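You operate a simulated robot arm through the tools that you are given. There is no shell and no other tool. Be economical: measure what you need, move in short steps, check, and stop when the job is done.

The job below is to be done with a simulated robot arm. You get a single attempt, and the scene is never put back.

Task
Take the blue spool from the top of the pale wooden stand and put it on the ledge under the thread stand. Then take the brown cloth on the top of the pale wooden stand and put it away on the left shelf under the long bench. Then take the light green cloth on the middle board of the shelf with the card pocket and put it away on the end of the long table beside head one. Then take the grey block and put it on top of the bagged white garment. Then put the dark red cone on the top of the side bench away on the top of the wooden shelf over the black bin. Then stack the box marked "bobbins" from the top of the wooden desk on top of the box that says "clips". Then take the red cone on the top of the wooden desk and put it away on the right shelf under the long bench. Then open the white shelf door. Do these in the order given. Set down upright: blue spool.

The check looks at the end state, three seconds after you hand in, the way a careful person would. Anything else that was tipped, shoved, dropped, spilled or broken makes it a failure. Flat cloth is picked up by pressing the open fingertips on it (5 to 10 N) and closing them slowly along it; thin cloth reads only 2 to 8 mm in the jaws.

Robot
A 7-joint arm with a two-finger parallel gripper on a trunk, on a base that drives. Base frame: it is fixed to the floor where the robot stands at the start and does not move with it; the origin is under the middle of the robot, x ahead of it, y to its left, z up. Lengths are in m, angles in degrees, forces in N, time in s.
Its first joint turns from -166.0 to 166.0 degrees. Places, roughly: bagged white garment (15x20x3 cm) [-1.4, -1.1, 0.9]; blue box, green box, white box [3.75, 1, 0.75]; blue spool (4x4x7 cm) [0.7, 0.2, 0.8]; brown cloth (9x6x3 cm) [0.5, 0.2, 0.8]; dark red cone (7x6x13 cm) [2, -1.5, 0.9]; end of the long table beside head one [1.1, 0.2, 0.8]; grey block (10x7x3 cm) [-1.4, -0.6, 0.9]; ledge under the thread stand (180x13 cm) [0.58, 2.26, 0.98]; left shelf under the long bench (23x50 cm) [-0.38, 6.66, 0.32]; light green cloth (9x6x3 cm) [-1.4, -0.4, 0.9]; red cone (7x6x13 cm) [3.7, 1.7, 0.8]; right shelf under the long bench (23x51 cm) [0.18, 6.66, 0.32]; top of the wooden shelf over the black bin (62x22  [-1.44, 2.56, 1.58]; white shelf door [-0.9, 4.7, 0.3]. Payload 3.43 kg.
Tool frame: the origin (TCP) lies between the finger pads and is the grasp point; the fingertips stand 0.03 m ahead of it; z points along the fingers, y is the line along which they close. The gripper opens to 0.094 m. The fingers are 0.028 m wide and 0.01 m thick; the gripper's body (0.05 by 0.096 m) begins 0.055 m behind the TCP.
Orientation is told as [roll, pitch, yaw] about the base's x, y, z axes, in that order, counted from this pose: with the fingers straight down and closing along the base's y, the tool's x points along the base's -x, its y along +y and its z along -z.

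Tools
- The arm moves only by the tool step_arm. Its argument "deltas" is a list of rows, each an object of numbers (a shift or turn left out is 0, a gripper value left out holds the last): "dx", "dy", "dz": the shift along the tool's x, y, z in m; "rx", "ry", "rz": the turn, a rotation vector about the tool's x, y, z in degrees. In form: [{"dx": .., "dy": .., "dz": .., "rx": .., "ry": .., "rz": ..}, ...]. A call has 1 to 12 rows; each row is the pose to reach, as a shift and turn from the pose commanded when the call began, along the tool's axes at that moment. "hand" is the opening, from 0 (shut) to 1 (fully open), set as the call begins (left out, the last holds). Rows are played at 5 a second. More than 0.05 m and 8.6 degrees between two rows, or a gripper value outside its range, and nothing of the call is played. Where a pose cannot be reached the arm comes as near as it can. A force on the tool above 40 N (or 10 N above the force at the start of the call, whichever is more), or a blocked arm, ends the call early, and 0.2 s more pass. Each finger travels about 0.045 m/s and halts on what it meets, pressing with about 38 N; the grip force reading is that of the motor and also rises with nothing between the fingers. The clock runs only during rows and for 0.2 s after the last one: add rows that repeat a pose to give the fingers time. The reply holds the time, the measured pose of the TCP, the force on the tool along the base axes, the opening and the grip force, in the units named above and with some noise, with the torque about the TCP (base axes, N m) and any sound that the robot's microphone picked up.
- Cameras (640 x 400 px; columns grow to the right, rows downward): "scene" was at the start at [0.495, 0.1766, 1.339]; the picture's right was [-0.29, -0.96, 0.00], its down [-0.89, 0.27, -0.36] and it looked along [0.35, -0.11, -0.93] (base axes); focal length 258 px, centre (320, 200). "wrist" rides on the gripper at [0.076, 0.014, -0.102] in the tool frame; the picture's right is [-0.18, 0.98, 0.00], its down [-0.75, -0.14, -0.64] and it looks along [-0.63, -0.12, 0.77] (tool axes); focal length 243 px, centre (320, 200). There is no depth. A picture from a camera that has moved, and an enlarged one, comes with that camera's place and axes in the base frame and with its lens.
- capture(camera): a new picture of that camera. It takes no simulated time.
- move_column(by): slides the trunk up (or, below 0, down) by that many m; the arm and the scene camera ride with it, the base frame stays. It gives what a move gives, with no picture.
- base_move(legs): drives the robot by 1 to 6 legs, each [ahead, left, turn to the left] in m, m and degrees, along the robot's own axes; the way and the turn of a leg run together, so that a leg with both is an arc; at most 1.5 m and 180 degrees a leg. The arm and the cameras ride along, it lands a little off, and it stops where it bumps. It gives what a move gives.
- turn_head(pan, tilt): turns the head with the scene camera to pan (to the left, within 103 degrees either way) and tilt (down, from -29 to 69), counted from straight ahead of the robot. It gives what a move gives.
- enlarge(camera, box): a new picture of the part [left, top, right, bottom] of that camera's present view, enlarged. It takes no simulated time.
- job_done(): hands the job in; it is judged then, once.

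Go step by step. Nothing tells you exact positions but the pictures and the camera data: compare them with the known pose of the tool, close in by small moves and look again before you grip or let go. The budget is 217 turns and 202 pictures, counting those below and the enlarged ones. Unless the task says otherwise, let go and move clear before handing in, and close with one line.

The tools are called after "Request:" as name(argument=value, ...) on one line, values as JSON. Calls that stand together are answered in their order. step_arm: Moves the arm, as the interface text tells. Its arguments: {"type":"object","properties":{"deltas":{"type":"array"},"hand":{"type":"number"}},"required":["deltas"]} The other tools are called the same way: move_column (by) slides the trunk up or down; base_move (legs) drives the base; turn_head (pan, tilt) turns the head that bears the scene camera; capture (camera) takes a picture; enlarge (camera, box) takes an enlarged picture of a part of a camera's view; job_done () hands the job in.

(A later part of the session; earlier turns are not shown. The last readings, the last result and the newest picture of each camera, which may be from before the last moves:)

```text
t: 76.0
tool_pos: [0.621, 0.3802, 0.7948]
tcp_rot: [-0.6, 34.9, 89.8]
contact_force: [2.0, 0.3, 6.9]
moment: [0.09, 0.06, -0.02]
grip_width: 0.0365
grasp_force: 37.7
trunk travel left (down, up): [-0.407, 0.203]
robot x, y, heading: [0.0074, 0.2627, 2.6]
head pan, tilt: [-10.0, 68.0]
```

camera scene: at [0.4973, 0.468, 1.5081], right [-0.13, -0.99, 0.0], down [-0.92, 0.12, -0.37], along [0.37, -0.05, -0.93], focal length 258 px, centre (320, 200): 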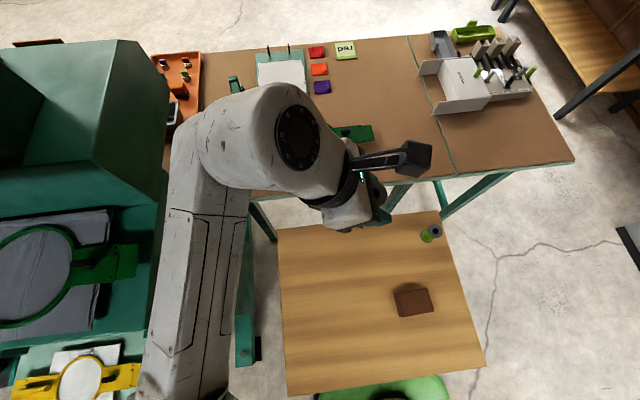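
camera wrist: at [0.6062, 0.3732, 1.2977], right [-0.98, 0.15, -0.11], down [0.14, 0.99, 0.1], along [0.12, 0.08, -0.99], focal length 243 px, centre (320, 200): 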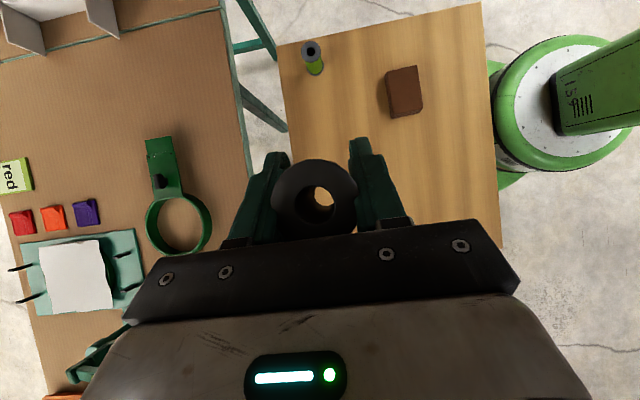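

Contact felt. Opening and backing out along the tool axis.

Request:
step_arm(deltas=[{}, {}, {}, {}, {}, {}, {"dz": -0.02}, {"dz": -0.06}, {"dz": -0.1}, {"dz": -0.14}, {"dz": -0.18}], hand=1)

Request:
step_arm(deltas=[{"ry": -7}, {"ry": -14}, {"ry": -21}, {"ry": -28}, {"ry": -35}])

Request:
capture(camera="wrist")

```text
t: 78.4
tool_pos: [0.6203, 0.4825, 0.9407]
tcp_rot: [-0.4, 35.0, 89.9]
contact_force: [-1.3, -0.1, 0.4]
moment: [-0.03, -0.01, -0.05]
grip_width: 0.0939
grasp_force: 0.0
trunk travel left (down, up): [-0.407, 0.203]
robot x, y, heading: [0.0072, 0.2617, 2.4]
head pan, tilt: [-10.0, 68.0]
```

```text
t: 79.6
tool_pos: [0.6205, 0.4815, 0.9407]
tcp_rot: [-0.3, -0.2, 90.2]
contact_force: [-0.5, -0.4, 0.3]
moment: [0.0, 0.01, 0.01]
grip_width: 0.0939
grasp_force: 0.0
trunk travel left (down, up): [-0.407, 0.203]
robot x, y, heading: [0.0065, 0.2627, 2.6]
head pan, tilt: [-10.0, 68.0]
```

```text
165 pictures are left
camera wrist: at [0.6065, 0.4035, 1.0426], right [-0.98, 0.18, -0.01], down [0.13, 0.75, 0.65], along [0.12, 0.63, -0.76], focal length 243 px, centre (320, 200)
```

wrist: 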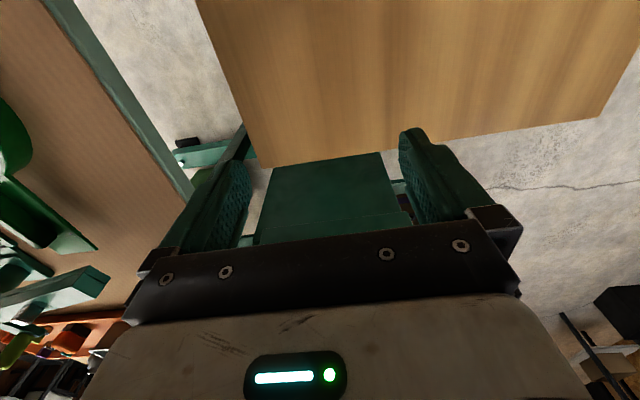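

Now swing to yaw 0 behind the spool, then tilt the fingers forward.

Request:
step_arm(deltas=[{"dx": 0.009, "dy": 0.011, "dz": -0.01, "rz": 8.2}, {"dx": 0.018, "dy": 0.022, "dz": -0.02, "rz": 16.4}, {"dx": 0.027, "dy": 0.033, "dz": -0.03, "rz": 24.6}, {"dx": 0.036, "dy": 0.044, "dz": -0.03, "rz": 32.8}, {"dx": 0.045, "dy": 0.055, "dz": -0.03, "rz": 41}, {"dx": 0.054, "dy": 0.066, "dz": -0.03, "rz": 49.2}, {"dx": 0.063, "dy": 0.077, "dz": -0.03, "rz": 57.4}, {"dx": 0.072, "dy": 0.088, "dz": -0.03, "rz": 65.6}, {"dx": 0.081, "dy": 0.099, "dz": -0.03, "rz": 73.8}, {"dx": 0.09, "dy": 0.11, "dz": -0.03, "rz": 82}, {"dx": 0.1015, "dy": 0.12, "dz": -0.03, "rz": 90}])

Request:
step_arm(deltas=[{"ry": -7}, {"ry": -14}, {"ry": -21}, {"ry": -28}, {"ry": -35}])

Request:
capture(camera="wrist")

Request:
capture(camera="scene")

```text
t: 82.0
tool_pos: [0.5143, 0.3953, 0.9711]
tcp_rot: [0.0, -0.2, 10.7]
contact_force: [0.6, 0.2, -0.4]
moment: [0.0, 0.01, -0.03]
grip_width: 0.0938
grasp_force: 0.1
out of reach, approached as far as the arm can: row 10, 11
trunk travel left (down, up): [-0.407, 0.203]
robot x, y, heading: [0.0102, 0.2672, 2.5]
head pan, tilt: [-10.0, 68.0]
```

```text
t: 83.2
tool_pos: [0.5453, 0.4771, 0.9532]
tcp_rot: [-1.0, -34.4, 11.1]
contact_force: [-0.2, 0.4, -0.1]
moment: [0.02, -0.07, -0.02]
grip_width: 0.0938
grasp_force: 0.0
out of reach, approached as far as the arm can: row 1, 2, 3, 4, 5
trunk travel left (down, up): [-0.407, 0.203]
robot x, y, heading: [0.0101, 0.2658, 2.6]
head pan, tilt: [-10.0, 68.0]
```

```text
164 pictures are left
camera wrist: at [0.4238, 0.468, 0.9945], right [-0.03, 1.0, 0.09], down [0.28, -0.08, 0.96], along [0.96, 0.05, -0.27], focal length 243 px, centre (320, 200)
```

wrist: 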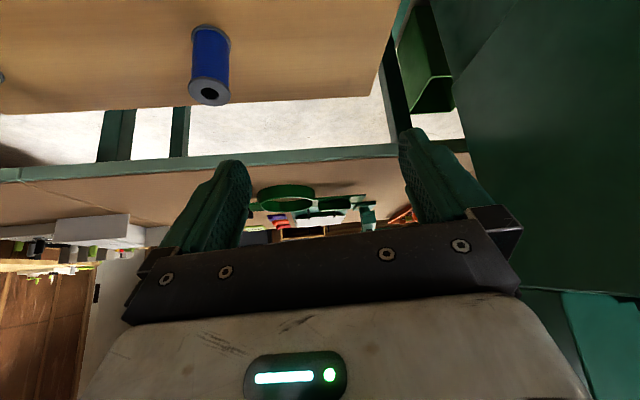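

```text
163 pictures are left
camera scene: at [0.4964, 0.4675, 1.3086], right [-0.13, -0.99, 0.0], down [-0.92, 0.12, -0.38], along [0.37, -0.05, -0.93], focal length 258 px, centre (320, 200)
```

scene: 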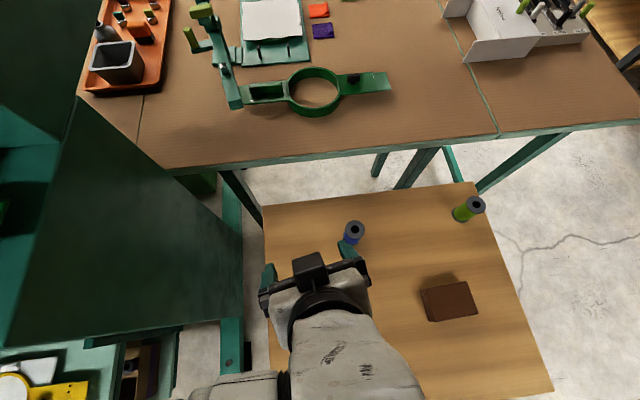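

Too cramped here for the forward tilt. I'll move the base back and left so the spool is straight ahead at a comfortable distance.

Request:
base_move(legs=[[-0.22, 0, 0], [0, 0.15, -2.5]])

Request:
capture(camera="wrist")

```text
t: 85.8
tool_pos: [0.3306, 0.5963, 0.9532]
tcp_rot: [-1.2, -34.2, 8.6]
contact_force: [0.4, -0.2, -0.4]
moment: [-0.04, 0.01, 0.01]
grip_width: 0.0942
grasp_force: 0.0
trunk travel left (down, up): [-0.407, 0.203]
robot x, y, heading: [-0.2149, 0.4063, -0.0]
head pan, tilt: [-10.0, 68.0]
```

```text
162 pictures are left
camera wrist: at [0.21, 0.5912, 0.9939], right [0.01, 1.0, 0.09], down [0.28, -0.09, 0.96], along [0.96, 0.01, -0.28], focal length 243 px, centre (320, 200)
```

wrist: 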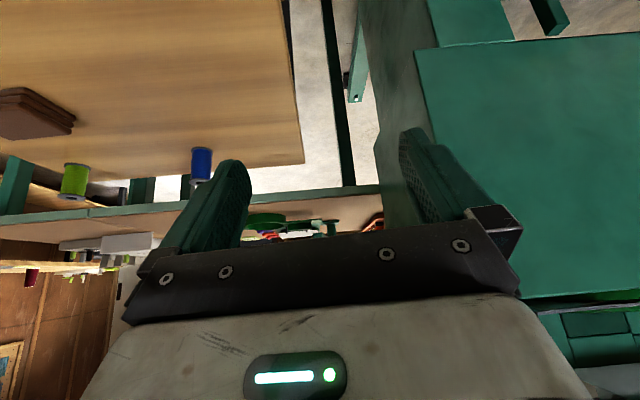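

Now I'll bring the tilted hand to the pre-grasp point behind the spool with yaw 0.

Request:
step_arm(deltas=[{"dx": -0.015, "dy": -0.031, "dz": 0.019, "rx": 0.45, "rz": 0.9}, {"dx": -0.03, "dy": -0.062, "dz": 0.038, "rx": 0.9, "rz": 1.8}, {"dx": -0.045, "dy": -0.093, "dz": 0.057, "rx": 1.35, "rz": 2.7}, {"dx": -0.06, "dy": -0.124, "dz": 0.076, "rx": 1.8, "rz": 3.6}, {"dx": -0.075, "dy": -0.155, "dz": 0.095, "rx": 2.25, "rz": 4.5}, {"dx": -0.09, "dy": -0.186, "dz": 0.113, "rx": 2.7, "rz": 5.4}, {"dx": -0.105, "dy": -0.217, "dz": 0.132, "rx": 3.2, "rz": 6.3}, {"dx": -0.119, "dy": -0.247, "dz": 0.151, "rx": 3.6, "rz": 7.1}])

Request:
capture(camera="wrist")

```text
t: 87.6
tool_pos: [0.5459, 0.3757, 0.8992]
tcp_rot: [0.0, -34.2, 0.2]
contact_force: [0.4, 0.0, -0.8]
moment: [-0.02, 0.01, 0.01]
grip_width: 0.094
grasp_force: 0.0
out of reach, approached as far as the arm can: row 1, 2
trunk travel left (down, up): [-0.407, 0.203]
robot x, y, heading: [-0.2143, 0.4071, -0.0]
head pan, tilt: [-10.0, 68.0]
```

```text
161 pictures are left
camera wrist: at [0.4267, 0.388, 0.9404], right [0.15, 0.98, 0.1], down [0.26, -0.14, 0.95], along [0.95, -0.11, -0.28], focal length 243 px, centre (320, 200)
```

wrist: 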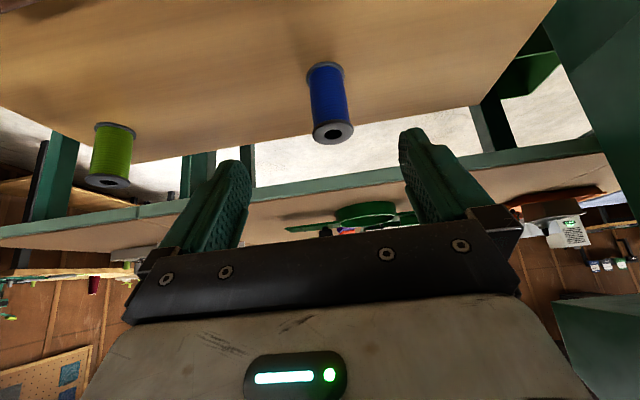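

The spool reads at (0.624, 0.384). Advancing along the tilted axis most of the way, then checking.

Request:
step_arm(deltas=[{"dx": -0.0055, "dy": 0.007, "dz": 0.03}, {"dx": -0.0055, "dy": 0.007, "dz": 0.06}, {"dx": -0.0055, "dy": 0.007, "dz": 0.08}])

Request:
capture(camera="wrist")

```text
t: 88.4
tool_pos: [0.5973, 0.3813, 0.837]
tcp_rot: [0.0, -34.3, 0.1]
contact_force: [-0.3, -1.0, -0.1]
moment: [-0.04, 0.03, 0.0]
grip_width: 0.0942
grasp_force: 0.0
trunk travel left (down, up): [-0.407, 0.203]
robot x, y, heading: [-0.2146, 0.4033, -0.0]
head pan, tilt: [-10.0, 68.0]
```

```text
160 pictures are left
camera wrist: at [0.4766, 0.3939, 0.8766], right [0.15, 0.98, 0.1], down [0.26, -0.14, 0.95], along [0.95, -0.12, -0.28], focal length 243 px, centre (320, 200)
```

wrist: 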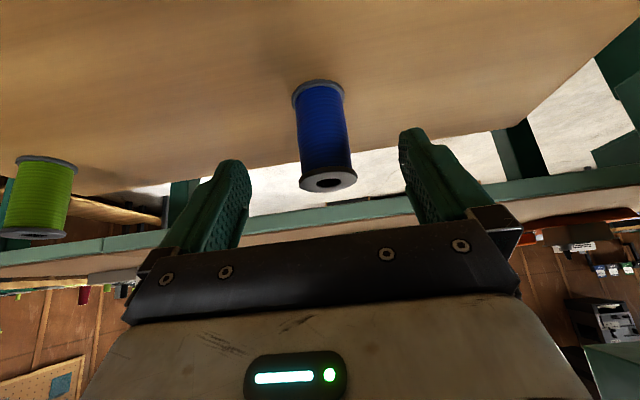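

Centred. Final advance, closing, and a small lift.

Request:
step_arm(deltas=[{"dz": 0.025}, {"dz": 0.047}, {"dz": 0.047}])

Request:
step_arm(deltas=[{}, {}, {}, {}, {}, {}, {}], hand=0)

Request:
step_arm(deltas=[{"dx": -0.011, "dz": -0.0164}, {"dx": -0.033, "dz": -0.049}, {"dx": -0.056, "dz": -0.083}, {"dx": -0.078, "dz": -0.115}])

Request:
capture(camera="wrist")

```text
t: 89.2
tool_pos: [0.6234, 0.3824, 0.7978]
tcp_rot: [0.0, -34.2, 0.2]
contact_force: [0.5, -0.4, -0.2]
moment: [0.0, 0.02, 0.03]
grip_width: 0.0943
grasp_force: 0.1
trunk travel left (down, up): [-0.407, 0.203]
robot x, y, heading: [-0.214, 0.4046, 0.1]
head pan, tilt: [-10.0, 68.0]
```

```text
t: 90.8
tool_pos: [0.6235, 0.3816, 0.7972]
tcp_rot: [0.1, -34.2, 0.2]
contact_force: [-0.3, 0.8, 1.0]
moment: [-0.02, 0.05, -0.01]
grip_width: 0.0407
grasp_force: 37.8
trunk travel left (down, up): [-0.407, 0.203]
robot x, y, heading: [-0.2111, 0.4053, 0.2]
head pan, tilt: [-10.0, 68.0]
```

```text
t: 91.8
tool_pos: [0.6235, 0.3837, 0.9365]
tcp_rot: [-0.1, -34.3, 0.1]
contact_force: [-0.4, 0.2, 0.1]
moment: [0.0, -0.03, -0.01]
grip_width: 0.0408
grasp_force: 37.9
trunk travel left (down, up): [-0.407, 0.203]
robot x, y, heading: [-0.2177, 0.4004, 0.1]
head pan, tilt: [-10.0, 68.0]
```

```text
159 pictures are left
camera wrist: at [0.5034, 0.3959, 0.9778], right [0.15, 0.98, 0.1], down [0.26, -0.14, 0.95], along [0.95, -0.12, -0.28], focal length 243 px, centre (320, 200)
```

wrist: 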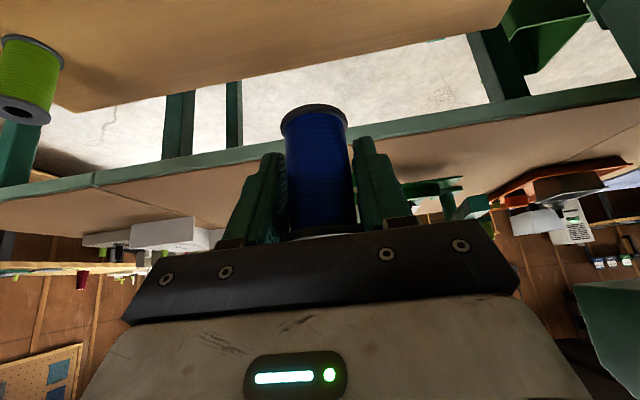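

Held firmly across the flanges. Raising the trunk, backing off and driving to face the ledge at y≈1.6.

Request:
move_column(by=0.2)

Request:
base_move(legs=[[-0.52, 0, 0], [0, 1.2, 0]])

Request:
turn_head(pan=-15, tilt=30)

Request:
capture(camera="scene")

Request:
capture(camera="wrist")

```text
t: 94.0
tool_pos: [0.6249, 0.3835, 1.136]
tcp_rot: [-0.1, -34.1, 0.3]
contact_force: [0.3, 0.6, -0.5]
moment: [0.03, 0.0, 0.01]
grip_width: 0.0408
grasp_force: 37.9
trunk travel left (down, up): [-0.607, 0.003]
robot x, y, heading: [-0.214, 0.4026, -0.1]
head pan, tilt: [-10.0, 68.0]
```

```text
t: 102.7
tool_pos: [0.1071, 1.5651, 1.1358]
tcp_rot: [0.0, -34.3, -0.6]
contact_force: [-0.9, -0.3, -0.9]
moment: [0.02, 0.0, 0.05]
grip_width: 0.0409
grasp_force: 38.0
trunk travel left (down, up): [-0.607, 0.003]
robot x, y, heading: [-0.7303, 1.5964, -0.5]
head pan, tilt: [-10.0, 68.0]
```

```text
t: 103.7
tool_pos: [0.1063, 1.5647, 1.1363]
tcp_rot: [0.0, -34.2, -0.7]
contact_force: [0.3, -0.7, -0.3]
moment: [0.0, 0.02, -0.03]
grip_width: 0.0407
grasp_force: 38.2
trunk travel left (down, up): [-0.607, 0.003]
robot x, y, heading: [-0.729, 1.5959, -1.0]
head pan, tilt: [-15.0, 30.0]
```

```text
158 pictures are left
camera scene: at [-0.2, 1.7588, 1.5588], right [-0.27, -0.96, 0.0], down [-0.48, 0.14, -0.87], along [0.83, -0.23, -0.5], focal length 258 px, centre (320, 200)
```

scene: 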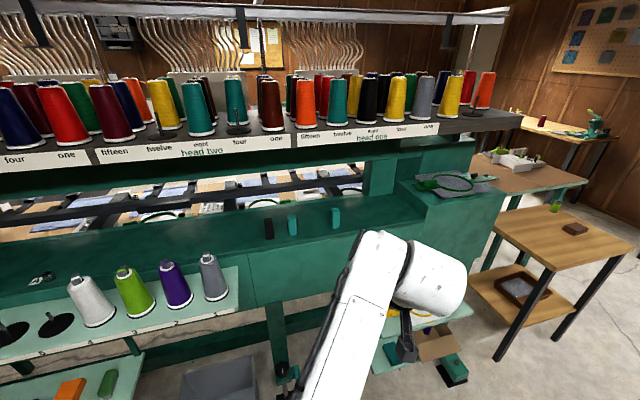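

```text
157 pictures are left
camera wrist: at [-0.0132, 1.5783, 1.1775], right [0.16, 0.98, 0.1], down [0.26, -0.14, 0.95], along [0.95, -0.13, -0.28], focal length 243 px, centre (320, 200)
```

wrist: 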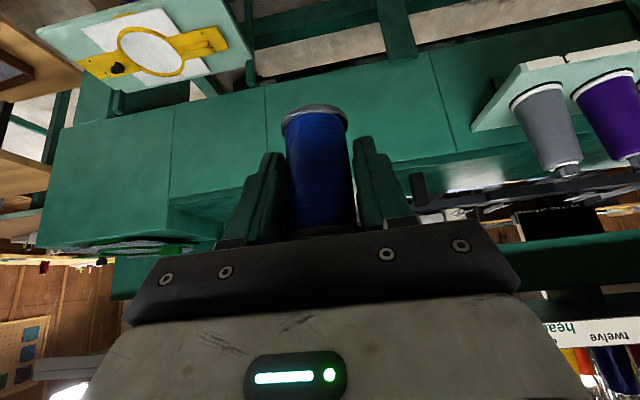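

I see the blocks and a clear stretch. I'll zoom in to make sure which surface is the 13 cm ledge.

Request:
enlarge(camera="scene", box=[180, 130, 440, 290])

Request:
enlarge(camera="scene", box=[0, 130, 240, 290])

```text
2.46 times, centred on (310, 210) of scene
camera zoom: at [-0.2, 1.7588, 1.5588], right [-0.27, -0.96, 0.0], down [-0.48, 0.14, -0.87], along [0.83, -0.23, -0.5], focal length 636 px, centre (345, 175)
```

zoom: 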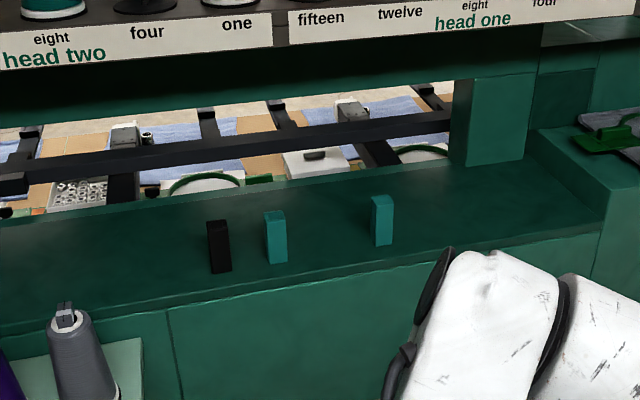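

```text
2.50 times, centred on (120, 210) of scene
camera zoom: at [-0.2, 1.7588, 1.5588], right [-0.27, -0.96, 0.0], down [-0.48, 0.14, -0.87], along [0.83, -0.23, -0.5], focal length 646 px, centre (820, 175)
```

zoom: 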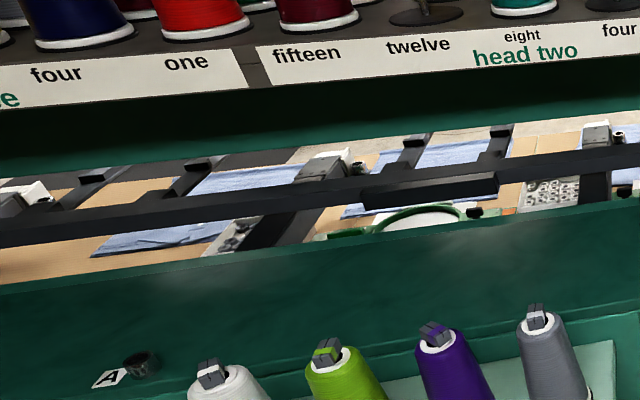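

The ledge top is at z≈0.98 with its front edge at x≈0.505, and blocks stand at y≈1.49, 1.66 and 1.74. I'll aim for the gap at (0.57, 1.575) and drive ahead first.

Request:
base_move(legs=[[0.4, 0.01, 0.8]])

Request:
capture(camera="wrist")

Request:
turn_head(pan=-30, tilt=45)

Request:
capture(camera="scene")

```text
t: 106.2
tool_pos: [0.4989, 1.5713, 1.1366]
tcp_rot: [0.1, -34.2, -0.4]
contact_force: [0.1, 0.4, -0.7]
moment: [-0.01, -0.02, 0.03]
grip_width: 0.0408
grasp_force: 38.2
trunk travel left (down, up): [-0.607, 0.003]
robot x, y, heading: [-0.3345, 1.6005, -0.8]
head pan, tilt: [-15.0, 30.0]
```

```text
154 pictures are left
camera wrist: at [0.3787, 1.5856, 1.1775], right [0.16, 0.98, 0.1], down [0.26, -0.14, 0.95], along [0.95, -0.12, -0.28], focal length 243 px, centre (320, 200)
```

wrist: 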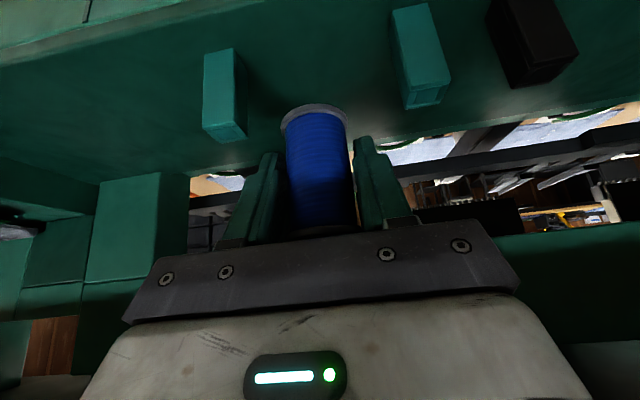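

```text
t: 106.9
tool_pos: [0.4986, 1.5722, 1.137]
tcp_rot: [0.0, -34.2, -0.4]
contact_force: [-0.2, -0.3, 0.3]
moment: [0.05, 0.01, -0.01]
grip_width: 0.0408
grasp_force: 37.9
trunk travel left (down, up): [-0.607, 0.003]
robot x, y, heading: [-0.339, 1.5993, -0.6]
head pan, tilt: [-30.0, 45.0]
```

```text
153 pictures are left
camera scene: at [0.1745, 1.7487, 1.5363], right [-0.51, -0.86, 0.0], down [-0.61, 0.36, -0.71], along [0.61, -0.36, -0.71], focal length 258 px, centre (320, 200)
```

scene: 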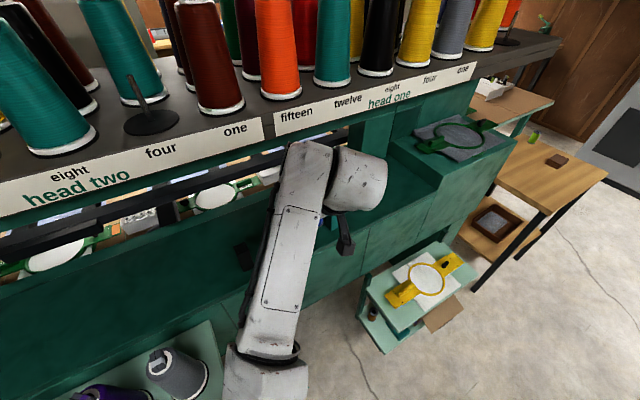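

Gap confirmed (blocks at 1.49 and 1.66). I'll lower in front of the board first, then move inward.

Request:
step_arm(deltas=[{"dx": 0.017, "dz": 0.025}, {"dx": 0.034, "dz": 0.05}, {"dx": 0.0506, "dz": 0.0744}])

Request:
step_arm(deltas=[{"dx": -0.0207, "dy": 0.002, "dz": 0.014}, {"dx": -0.0413, "dy": 0.004, "dz": 0.028}, {"dx": -0.0579, "dy": 0.004, "dz": 0.0393}])

Request:
capture(camera="wrist")

Request:
capture(camera="scene")

```text
t: 107.7
tool_pos: [0.4998, 1.5714, 1.047]
tcp_rot: [0.0, -34.2, -0.5]
contact_force: [-0.6, 0.0, -0.1]
moment: [-0.01, -0.03, 0.05]
grip_width: 0.0408
grasp_force: 38.2
trunk travel left (down, up): [-0.607, 0.003]
robot x, y, heading: [-0.3411, 1.5984, -0.5]
head pan, tilt: [-30.0, 45.0]
```

```text
t: 108.5
tool_pos: [0.5685, 1.5764, 1.0472]
tcp_rot: [0.0, -34.4, -0.5]
contact_force: [0.2, -0.2, -0.5]
moment: [0.0, -0.02, 0.01]
grip_width: 0.0408
grasp_force: 38.1
trunk travel left (down, up): [-0.607, 0.003]
robot x, y, heading: [-0.3399, 1.6002, -0.4]
head pan, tilt: [-30.0, 45.0]
```

```text
152 pictures are left
camera wrist: at [0.4493, 1.5897, 1.0879], right [0.16, 0.98, 0.1], down [0.26, -0.14, 0.95], along [0.95, -0.13, -0.28], focal length 243 px, centre (320, 200)
```

wrist: 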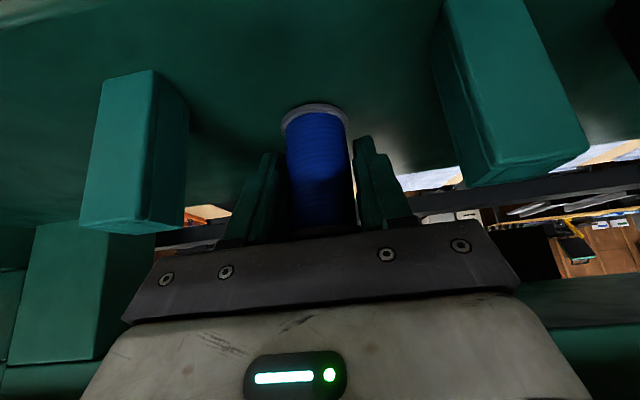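

```text
151 pictures are left
camera scene: at [0.1744, 1.7487, 1.5362], right [-0.51, -0.86, 0.0], down [-0.61, 0.36, -0.71], along [0.61, -0.36, -0.71], focal length 258 px, centre (320, 200)
```

scene: 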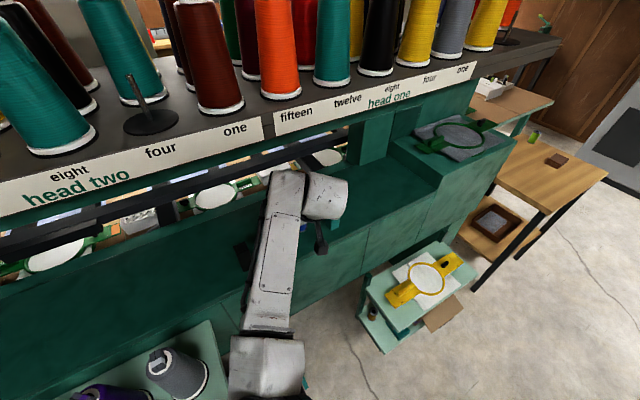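

In the gap. Lowering in small steps to feel the ledge.

Request:
step_arm(deltas=[{"dx": 0.0034, "dz": 0.005}, {"dx": 0.0067, "dz": 0.0099}, {"dx": 0.009, "dz": 0.0132}, {"dx": 0.009, "dz": 0.0132}])

Request:
capture(camera="wrist")

```text
t: 109.5
tool_pos: [0.569, 1.5759, 1.0303]
tcp_rot: [0.0, -34.2, -0.5]
contact_force: [0.5, -0.1, 0.2]
moment: [0.0, -0.02, 0.03]
grip_width: 0.041
grasp_force: 38.2
trunk travel left (down, up): [-0.607, 0.003]
robot x, y, heading: [-0.3367, 1.6026, -0.9]
head pan, tilt: [-30.0, 45.0]
```

```text
150 pictures are left
camera wrist: at [0.4487, 1.5902, 1.0716], right [0.16, 0.98, 0.1], down [0.26, -0.14, 0.95], along [0.95, -0.12, -0.28], focal length 243 px, centre (320, 200)
```

wrist: 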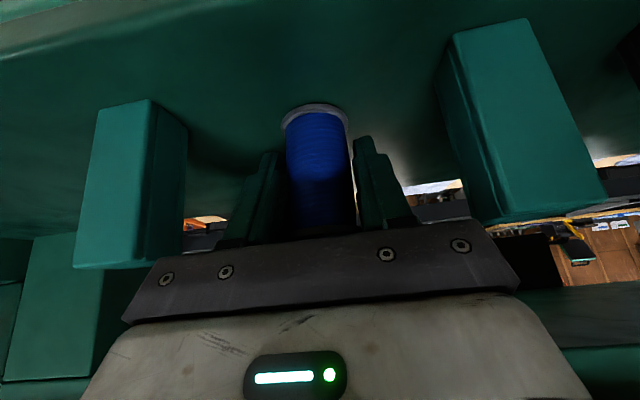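

Request:
step_arm(deltas=[{"dx": 0.0011, "dz": 0.0017}, {"dx": 0.0022, "dz": 0.0033}, {"dx": 0.0028, "dz": 0.0041}, {"dx": 0.0028, "dz": 0.0041}])

```text
t: 110.5
tool_pos: [0.5686, 1.5765, 1.0262]
tcp_rot: [0.0, -34.2, -0.4]
contact_force: [0.9, -0.4, 0.1]
moment: [0.01, -0.02, 0.0]
grip_width: 0.0406
grasp_force: 38.2
trunk travel left (down, up): [-0.607, 0.003]
robot x, y, heading: [-0.3359, 1.6024, -0.4]
head pan, tilt: [-30.0, 45.0]
```

Request:
step_arm(deltas=[{"dx": 0.0008, "dz": 0.0012}, {"dx": 0.0017, "dz": 0.0025}, {"dx": 0.0025, "dz": 0.0037}, {"dx": 0.0034, "dz": 0.005}, {"dx": 0.0034, "dz": 0.005}])

Request:
capture(camera="wrist")

```text
t: 111.7
tool_pos: [0.5686, 1.576, 1.0214]
tcp_rot: [0.1, -34.4, -0.5]
contact_force: [5.1, 1.2, 33.2]
moment: [-0.06, 0.01, -0.05]
grip_width: 0.0409
grasp_force: 38.3
trunk travel left (down, up): [-0.607, 0.003]
robot x, y, heading: [-0.3394, 1.6024, -0.8]
head pan, tilt: [-30.0, 45.0]
```

```text
149 pictures are left
camera wrist: at [0.4486, 1.5901, 1.0628], right [0.16, 0.98, 0.1], down [0.26, -0.14, 0.96], along [0.95, -0.12, -0.27], focal length 243 px, centre (320, 200)
```

wrist: 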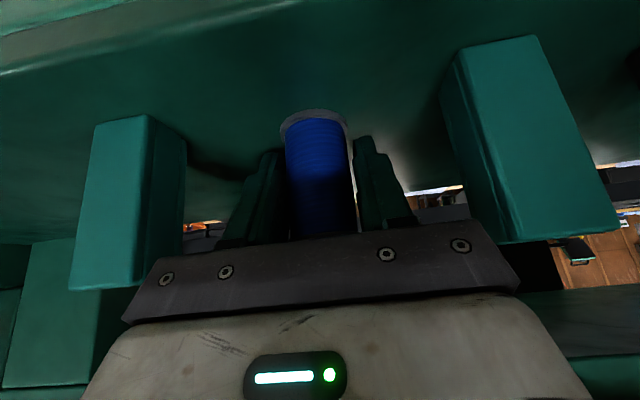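

Firm contact with the ledge. Easing off 1 mm, opening partway, then retreating along the fingers.

Request:
step_arm(deltas=[{"dx": -0.0006, "dz": -0.0008}, {"dx": -0.0006, "dz": -0.0008}])

Request:
step_arm(deltas=[{}, {}, {}, {}, {}], hand=0.72)

Request:
capture(camera="wrist")

```text
t: 112.3
tool_pos: [0.569, 1.5773, 1.023]
tcp_rot: [-0.1, -34.4, -0.4]
contact_force: [6.1, 2.8, 29.1]
moment: [-0.08, -0.13, 0.01]
grip_width: 0.0407
grasp_force: 37.7
trunk travel left (down, up): [-0.607, 0.003]
robot x, y, heading: [-0.3391, 1.6051, -0.6]
head pan, tilt: [-30.0, 45.0]
```

```text
t: 113.5
tool_pos: [0.5667, 1.5713, 1.021]
tcp_rot: [-0.2, -34.2, -0.7]
contact_force: [-3.1, -0.2, 14.5]
moment: [0.58, 0.02, 0.37]
grip_width: 0.0675
grasp_force: 1.2
trunk travel left (down, up): [-0.607, 0.003]
robot x, y, heading: [-0.3377, 1.6049, -0.6]
head pan, tilt: [-30.0, 45.0]
```

```text
148 pictures are left
camera wrist: at [0.4476, 1.5867, 1.0617], right [0.16, 0.98, 0.1], down [0.26, -0.14, 0.96], along [0.95, -0.13, -0.28], focal length 243 px, centre (320, 200)
```

wrist: 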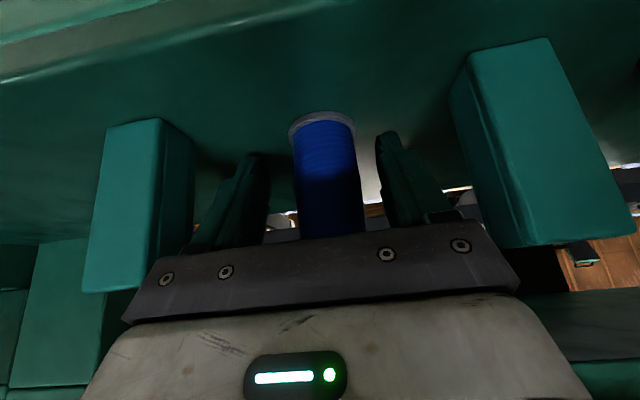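

Released and the spool stands. Backing out along the tool axis.

Request:
step_arm(deltas=[{"dz": -0.01}, {"dz": -0.03}, {"dz": -0.06}, {"dz": -0.09}])

Request:
capture(camera="wrist")

```text
t: 114.5
tool_pos: [0.5182, 1.5772, 1.0952]
tcp_rot: [0.0, -34.3, -0.4]
contact_force: [-0.2, 0.3, 0.5]
moment: [-0.04, -0.04, -0.01]
grip_width: 0.068
grasp_force: 0.0
trunk travel left (down, up): [-0.607, 0.003]
robot x, y, heading: [-0.3398, 1.603, -0.5]
head pan, tilt: [-30.0, 45.0]
```

```text
147 pictures are left
camera wrist: at [0.3977, 1.5901, 1.1358], right [0.16, 0.98, 0.1], down [0.26, -0.14, 0.95], along [0.95, -0.12, -0.28], focal length 243 px, centre (320, 200)
```

wrist: 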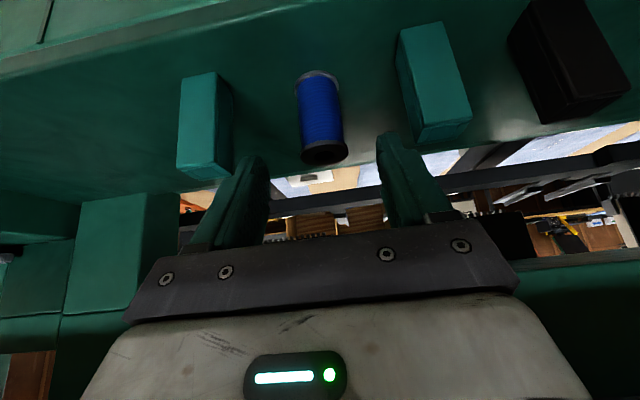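

The blue spool stands on the ledge with the blocks untouched. Next the brown cloth: I'll back away, straighten the tool and return to the stand.

Request:
base_move(legs=[[-0.35, 0, 0.5], [0, -1.33, 0]])

Request:
step_arm(deltas=[{"ry": 7}, {"ry": 14}, {"ry": 21}, {"ry": 28}, {"ry": 34.2}], hand=1)

Request:
step_arm(deltas=[{"rz": -8}, {"rz": -16}, {"rz": -24}, {"rz": -32}, {"rz": -40}, {"rz": -48}, {"rz": -56}, {"rz": -64}, {"rz": -72}, {"rz": -80}, {"rz": -88}, {"rz": -90}])

Request:
turn_head(pan=0, tilt=60)

Request:
capture(camera="scene")

```text
t: 123.2
tool_pos: [0.162, 0.2238, 1.0956]
tcp_rot: [-0.1, -34.2, -0.4]
contact_force: [-0.3, 1.2, -0.2]
moment: [-0.02, -0.03, -0.01]
grip_width: 0.068
grasp_force: 0.0
trunk travel left (down, up): [-0.607, 0.003]
robot x, y, heading: [-0.6961, 0.2442, -0.5]
head pan, tilt: [-30.0, 45.0]
```

```text
t: 124.4
tool_pos: [0.1621, 0.2236, 1.0946]
tcp_rot: [0.0, 0.0, -0.3]
contact_force: [-0.5, 0.2, 0.4]
moment: [-0.01, -0.01, 0.02]
grip_width: 0.094
grasp_force: 0.0
trunk travel left (down, up): [-0.607, 0.003]
robot x, y, heading: [-0.6935, 0.2448, -0.7]
head pan, tilt: [-30.0, 45.0]
```

```text
t: 127.0
tool_pos: [0.1609, 0.2229, 1.0936]
tcp_rot: [0.0, 0.0, 89.8]
contact_force: [-0.8, -0.8, 0.3]
moment: [-0.03, -0.02, -0.02]
grip_width: 0.0938
grasp_force: 0.0
trunk travel left (down, up): [-0.607, 0.003]
robot x, y, heading: [-0.6928, 0.2515, -0.6]
head pan, tilt: [-30.0, 45.0]
```

```text
t: 127.9
tool_pos: [0.1615, 0.2229, 1.0952]
tcp_rot: [0.0, 0.0, 89.6]
contact_force: [0.4, -0.5, -0.4]
moment: [0.0, 0.02, 0.0]
grip_width: 0.0941
grasp_force: 0.0
trunk travel left (down, up): [-0.607, 0.003]
robot x, y, heading: [-0.6952, 0.2463, -0.6]
head pan, tilt: [0.0, 60.0]
```

```text
146 pictures are left
camera scene: at [-0.1853, 0.4353, 1.5168], right [-0.01, -1.0, 0.0], down [-0.87, 0.01, -0.5], along [0.5, -0.01, -0.87], focal length 258 px, centre (320, 200)
```

scene: 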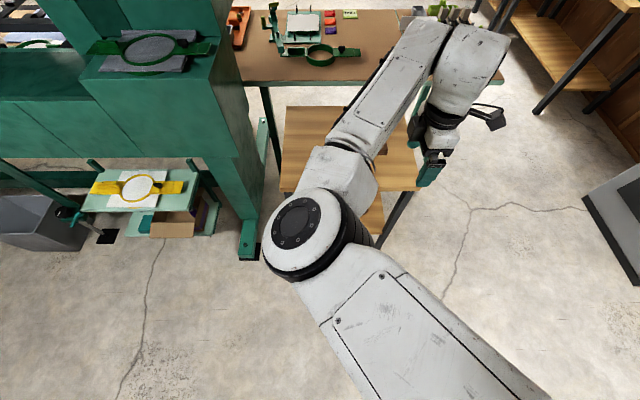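

Driving ahead so the hand is over the cloth, then looking down at it.

Request:
base_move(legs=[[0.31, 0, 0.6]])

Request:
move_column(by=-0.2)

Request:
capture(camera="wrist")

```text
t: 130.0
tool_pos: [0.4736, 0.2323, 1.0941]
tcp_rot: [0.1, -0.1, 90.4]
contact_force: [0.0, 0.5, -0.4]
moment: [-0.01, -0.02, 0.03]
grip_width: 0.094
grasp_force: 0.0
trunk travel left (down, up): [-0.607, 0.003]
robot x, y, heading: [-0.3854, 0.2448, 0.0]
head pan, tilt: [0.0, 60.0]
```

```text
t: 132.2
tool_pos: [0.4752, 0.2327, 0.895]
tcp_rot: [-0.1, 0.0, 90.3]
contact_force: [0.4, 0.3, -0.6]
moment: [0.03, -0.01, -0.02]
grip_width: 0.0941
grasp_force: 0.2
trunk travel left (down, up): [-0.407, 0.203]
robot x, y, heading: [-0.3824, 0.2505, 0.3]
head pan, tilt: [0.0, 60.0]
```

```text
145 pictures are left
camera wrist: at [0.461, 0.1543, 0.9965], right [-0.98, 0.18, 0.0], down [0.14, 0.75, 0.64], along [0.11, 0.63, -0.77], focal length 243 px, centre (320, 200)
```

wrist: 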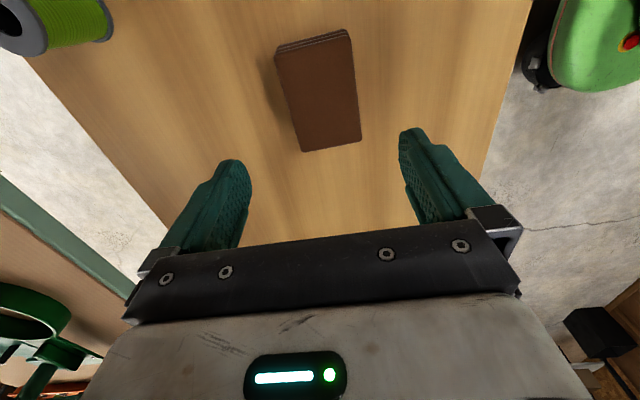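

The cloth lies at (0.470, 0.224), long along y and about 6 cm across. Lowering around it.

Request:
step_arm(deltas=[{"dx": 0.009, "dy": 0.005, "dz": 0.03}, {"dx": 0.009, "dy": 0.005, "dz": 0.06}, {"dx": 0.009, "dy": 0.005, "dz": 0.09}, {"dx": 0.009, "dy": 0.005, "dz": 0.109}, {"dx": 0.009, "dy": 0.005, "dz": 0.109}])

Request:
step_arm(deltas=[{}, {}, {}, {}, {}, {}, {"dz": -0.02}, {"dz": -0.05}, {"dz": -0.09}], hand=0)

Request:
capture(camera="wrist")

```text
t: 133.5
tool_pos: [0.4716, 0.2244, 0.7905]
tcp_rot: [-0.1, 0.2, 90.3]
contact_force: [-7.2, 0.7, 17.9]
moment: [0.26, 1.1, 0.06]
grip_width: 0.094
grasp_force: 0.1
trunk travel left (down, up): [-0.407, 0.203]
robot x, y, heading: [-0.3804, 0.2465, 0.1]
head pan, tilt: [0.0, 60.0]
stopped in row 5: the force on the tool passed its limit at 42 N (the readings are from after the stop); the commanded pose is now the measured one
```

```text
t: 135.5
tool_pos: [0.4727, 0.2245, 0.8774]
tcp_rot: [0.0, 0.1, 90.4]
contact_force: [0.0, -0.9, -0.6]
moment: [-0.03, -0.04, -0.03]
grip_width: 0.0635
grasp_force: 38.1
trunk travel left (down, up): [-0.407, 0.203]
robot x, y, heading: [-0.3859, 0.2451, 0.2]
head pan, tilt: [0.0, 60.0]
```

```text
144 pictures are left
camera wrist: at [0.4595, 0.1469, 0.9786], right [-0.98, 0.18, 0.0], down [0.14, 0.76, 0.64], along [0.12, 0.63, -0.77], focal length 243 px, centre (320, 200)
```

wrist: 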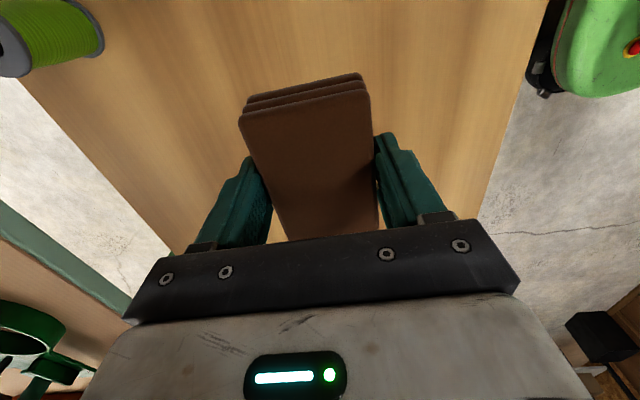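

Cloth held (63 mm). I'll raise, back off, turn toward +y and drive up the aisle, then look ahead.

Request:
move_column(by=0.15)

Request:
base_move(legs=[[-0.35, 0, 0], [0, 0, 90], [0.8, -0.4, 0]])

Request:
turn_head(pan=0, tilt=15)

Request:
capture(camera="scene")

```text
t: 137.2
tool_pos: [0.4735, 0.2248, 1.0273]
tcp_rot: [-0.1, 0.0, 90.4]
contact_force: [-0.4, -0.2, -0.9]
moment: [-0.02, 0.02, 0.03]
grip_width: 0.0636
grasp_force: 37.8
trunk travel left (down, up): [-0.557, 0.053]
robot x, y, heading: [-0.3822, 0.247, -0.0]
head pan, tilt: [0.0, 60.0]
```

```text
t: 147.7
tool_pos: [-0.3001, 1.9183, 1.0264]
tcp_rot: [-0.2, 0.1, -179.8]
contact_force: [0.8, 0.0, -0.3]
moment: [0.0, 0.01, 0.02]
grip_width: 0.0633
grasp_force: 37.9
trunk travel left (down, up): [-0.557, 0.053]
robot x, y, heading: [-0.3222, 1.0631, 90.1]
head pan, tilt: [0.0, 60.0]
```

```text
t: 148.8
tool_pos: [-0.2993, 1.9183, 1.0274]
tcp_rot: [-0.2, 0.1, -179.8]
contact_force: [0.2, 0.5, 0.3]
moment: [0.01, -0.02, -0.04]
grip_width: 0.0632
grasp_force: 38.0
trunk travel left (down, up): [-0.557, 0.053]
robot x, y, heading: [-0.3245, 1.0618, 89.9]
head pan, tilt: [0.0, 15.0]
```

```text
143 pictures are left
camera scene: at [-0.5193, 1.595, 1.5329], right [1.0, 0.0, 0.0], down [0.0, -0.26, -0.97], along [0.0, 0.97, -0.26], focal length 258 px, centre (320, 200)
```

scene: 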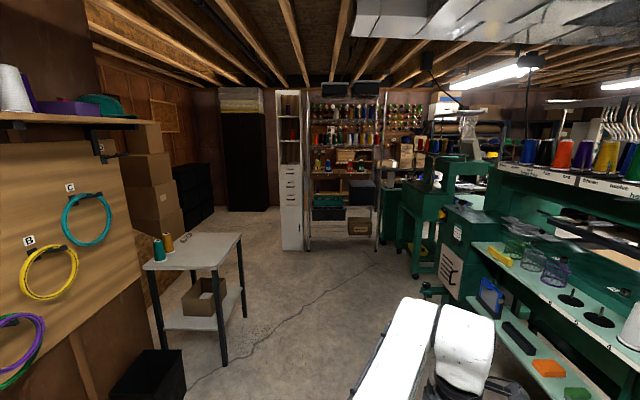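

Zooming on the far end to understand the long bench and rack.

Request:
enlarge(camera="scene", box=[260, 80, 440, 270])

```text
2.11 times, centred on (350, 175) of scene
camera zoom: at [-0.5193, 1.595, 1.5329], right [1.0, 0.0, 0.0], down [0.0, -0.26, -0.97], along [0.0, 0.97, -0.26], focal length 544 px, centre (257, 253)
```

zoom: 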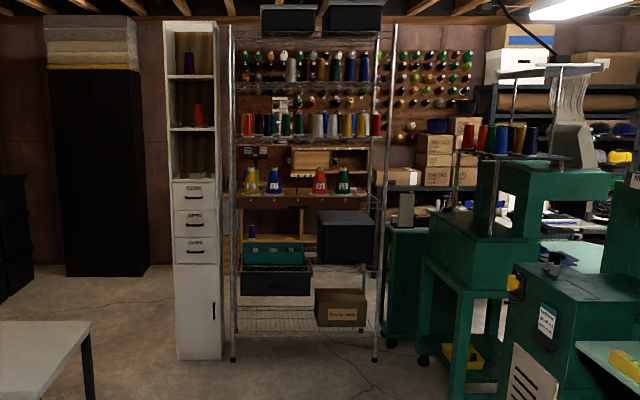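

A wire rack stands at y≈4.75 with the long bench behind it, so I must go round to the left of the white locker. I'll shorten the arm reach and drive up the aisle.

Request:
step_arm(deltas=[{"dy": 0.045}, {"dy": 0.09}, {"dy": 0.135}, {"dy": 0.18}, {"dy": 0.225}, {"dy": 0.26}])

Request:
base_move(legs=[[1.4, 0, 0], [1.45, 0, 0]])

Request:
turn_head(pan=30, tilt=20)

Request:
capture(camera="scene")

```text
t: 150.2
tool_pos: [-0.3011, 1.6585, 1.0263]
tcp_rot: [-0.3, 0.2, -179.8]
contact_force: [-0.1, -0.1, -0.9]
moment: [0.01, 0.02, 0.02]
grip_width: 0.0632
grasp_force: 38.0
trunk travel left (down, up): [-0.557, 0.053]
robot x, y, heading: [-0.3253, 1.0618, 90.0]
head pan, tilt: [0.0, 15.0]
```

```text
t: 164.0
tool_pos: [-0.3631, 4.5137, 1.0261]
tcp_rot: [-0.1, 0.1, -178.9]
contact_force: [-0.1, -0.2, -0.3]
moment: [-0.03, 0.02, 0.02]
grip_width: 0.0633
grasp_force: 38.0
trunk travel left (down, up): [-0.557, 0.053]
robot x, y, heading: [-0.3772, 3.9164, 90.7]
head pan, tilt: [0.0, 15.0]
```

```text
t: 165.0
tool_pos: [-0.3632, 4.513, 1.0269]
tcp_rot: [-0.2, 0.1, -179.0]
contact_force: [-0.4, -0.5, -0.7]
moment: [0.02, 0.02, 0.01]
grip_width: 0.0635
grasp_force: 38.7
trunk travel left (down, up): [-0.557, 0.053]
robot x, y, heading: [-0.3752, 3.9149, 90.6]
head pan, tilt: [30.0, 20.0]
```

```text
141 pictures are left
camera scene: at [-0.6274, 4.4323, 1.5249], right [0.86, 0.51, 0.0], down [0.18, -0.29, -0.94], along [-0.48, 0.81, -0.34], focal length 258 px, centre (320, 200)
```

scene: 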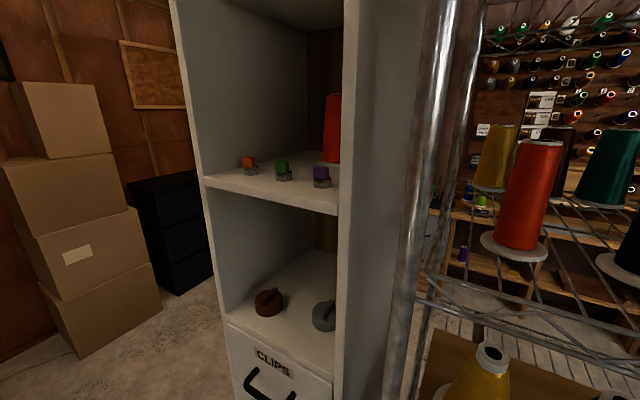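

There is a wide passage left of the locker. Turning to face -x, going past it, then turning to +y.

Request:
base_move(legs=[[0, 0, 89.4], [1.3, 0, 0], [0, 0, -90], [1.5, 0, 0]])

Request:
turn_head(pan=-50, tilt=30)

Request:
capture(camera="scene")

```text
t: 186.2
tool_pos: [-1.6456, 5.9848, 1.027]
tcp_rot: [-0.1, 0.1, 180.0]
contact_force: [0.8, -0.5, -0.4]
moment: [0.02, -0.02, -0.01]
grip_width: 0.0634
grasp_force: 38.2
trunk travel left (down, up): [-0.557, 0.053]
robot x, y, heading: [-1.6746, 5.3868, 89.8]
head pan, tilt: [30.0, 20.0]
```

```text
t: 187.7
tool_pos: [-1.6453, 5.9849, 1.0266]
tcp_rot: [-0.2, 0.0, 180.0]
contact_force: [0.4, -0.4, -0.1]
moment: [-0.02, -0.02, 0.01]
grip_width: 0.0631
grasp_force: 38.2
trunk travel left (down, up): [-0.557, 0.053]
robot x, y, heading: [-1.6716, 5.3852, 89.6]
head pan, tilt: [-50.0, 30.0]
```

```text
140 pictures are left
camera scene: at [-1.7959, 5.8863, 1.5089], right [0.64, -0.77, 0.0], down [-0.38, -0.32, -0.87], along [0.67, 0.55, -0.5], focal length 258 px, centre (320, 200)
```

scene: 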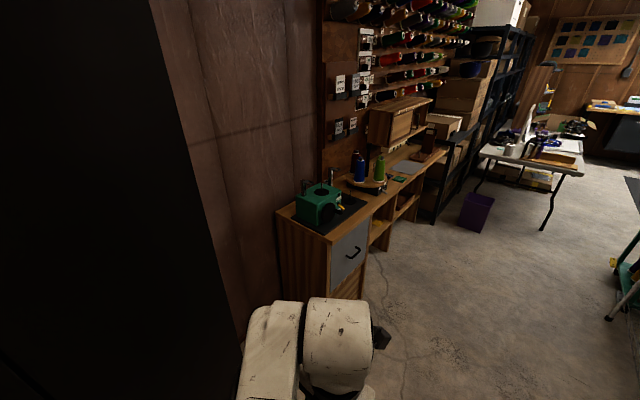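

I see the long bench, with its front at y≈6.41 and open pigeonholes. Moving a bit ahead, then sliding right in front of the left shelf.

Request:
base_move(legs=[[0.2, 0, 0.3], [0, -1.28, 0]])

Request:
turn_head(pan=-10, tilt=60)

Request:
capture(camera="scene")

Request:
capture(camera="wrist")

```text
t: 193.5
tool_pos: [-0.6732, 6.1764, 1.0265]
tcp_rot: [0.0, 0.2, 173.8]
contact_force: [-0.6, 0.1, -0.3]
moment: [-0.02, 0.02, -0.01]
grip_width: 0.063
grasp_force: 37.7
trunk travel left (down, up): [-0.557, 0.053]
robot x, y, heading: [-0.762, 5.5847, 84.0]
head pan, tilt: [-50.0, 30.0]
stopped in leg 2: the robot was blocked; the commanded pose is now the measured one
```

```text
t: 194.6
tool_pos: [-0.6752, 6.177, 1.0256]
tcp_rot: [-0.1, 0.1, 174.0]
contact_force: [-1.0, 0.3, 0.0]
moment: [0.02, 0.01, 0.04]
grip_width: 0.0633
grasp_force: 37.2
trunk travel left (down, up): [-0.557, 0.053]
robot x, y, heading: [-0.7563, 5.5856, 84.1]
head pan, tilt: [-10.0, 60.0]
```

```text
139 pictures are left
camera scene: at [-0.8928, 6.1083, 1.4663], right [0.96, -0.28, 0.0], down [-0.24, -0.83, -0.5], along [0.14, 0.48, -0.87], focal length 258 px, centre (320, 200)
```

scene: 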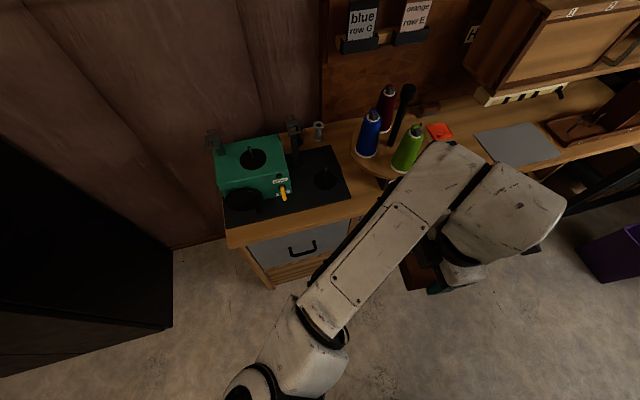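

```text
138 pictures are left
camera wrist: at [-0.6002, 6.1529, 1.1278], right [-0.29, -0.96, 0.0], down [-0.74, 0.22, 0.64], along [-0.61, 0.18, -0.77], focal length 243 px, centre (320, 200)
```

wrist: 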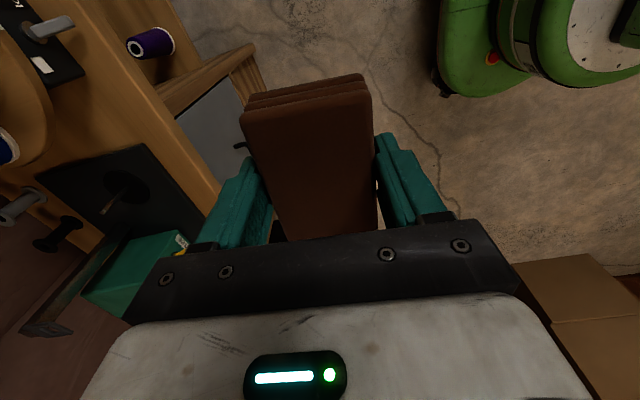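

The base bumped on something to the right. Looking toward that side.

Request:
turn_head(pan=-100, tilt=45)

Request:
capture(camera="scene")

```text
t: 196.2
tool_pos: [-0.6748, 6.1771, 1.0271]
tcp_rot: [-0.2, 0.2, 174.0]
contact_force: [0.6, -0.5, -0.1]
moment: [0.02, -0.01, -0.02]
grip_width: 0.0634
grasp_force: 38.7
trunk travel left (down, up): [-0.557, 0.053]
robot x, y, heading: [-0.7584, 5.5846, 84.1]
head pan, tilt: [-100.0, 45.0]
```

```text
137 pictures are left
camera scene: at [-0.8332, 6.0219, 1.4859], right [-0.27, -0.96, 0.0], down [-0.68, 0.19, -0.71], along [0.68, -0.19, -0.71], focal length 258 px, centre (320, 200)
```

scene: 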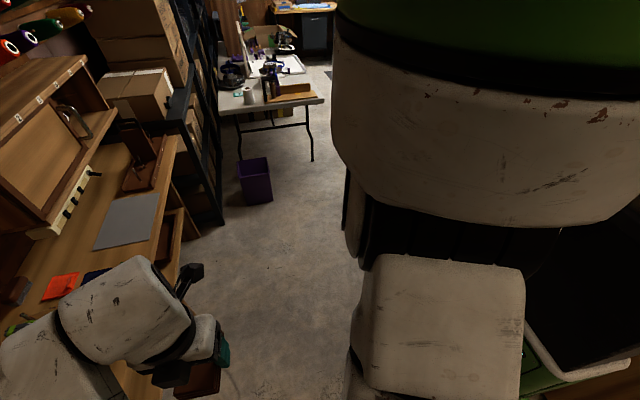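

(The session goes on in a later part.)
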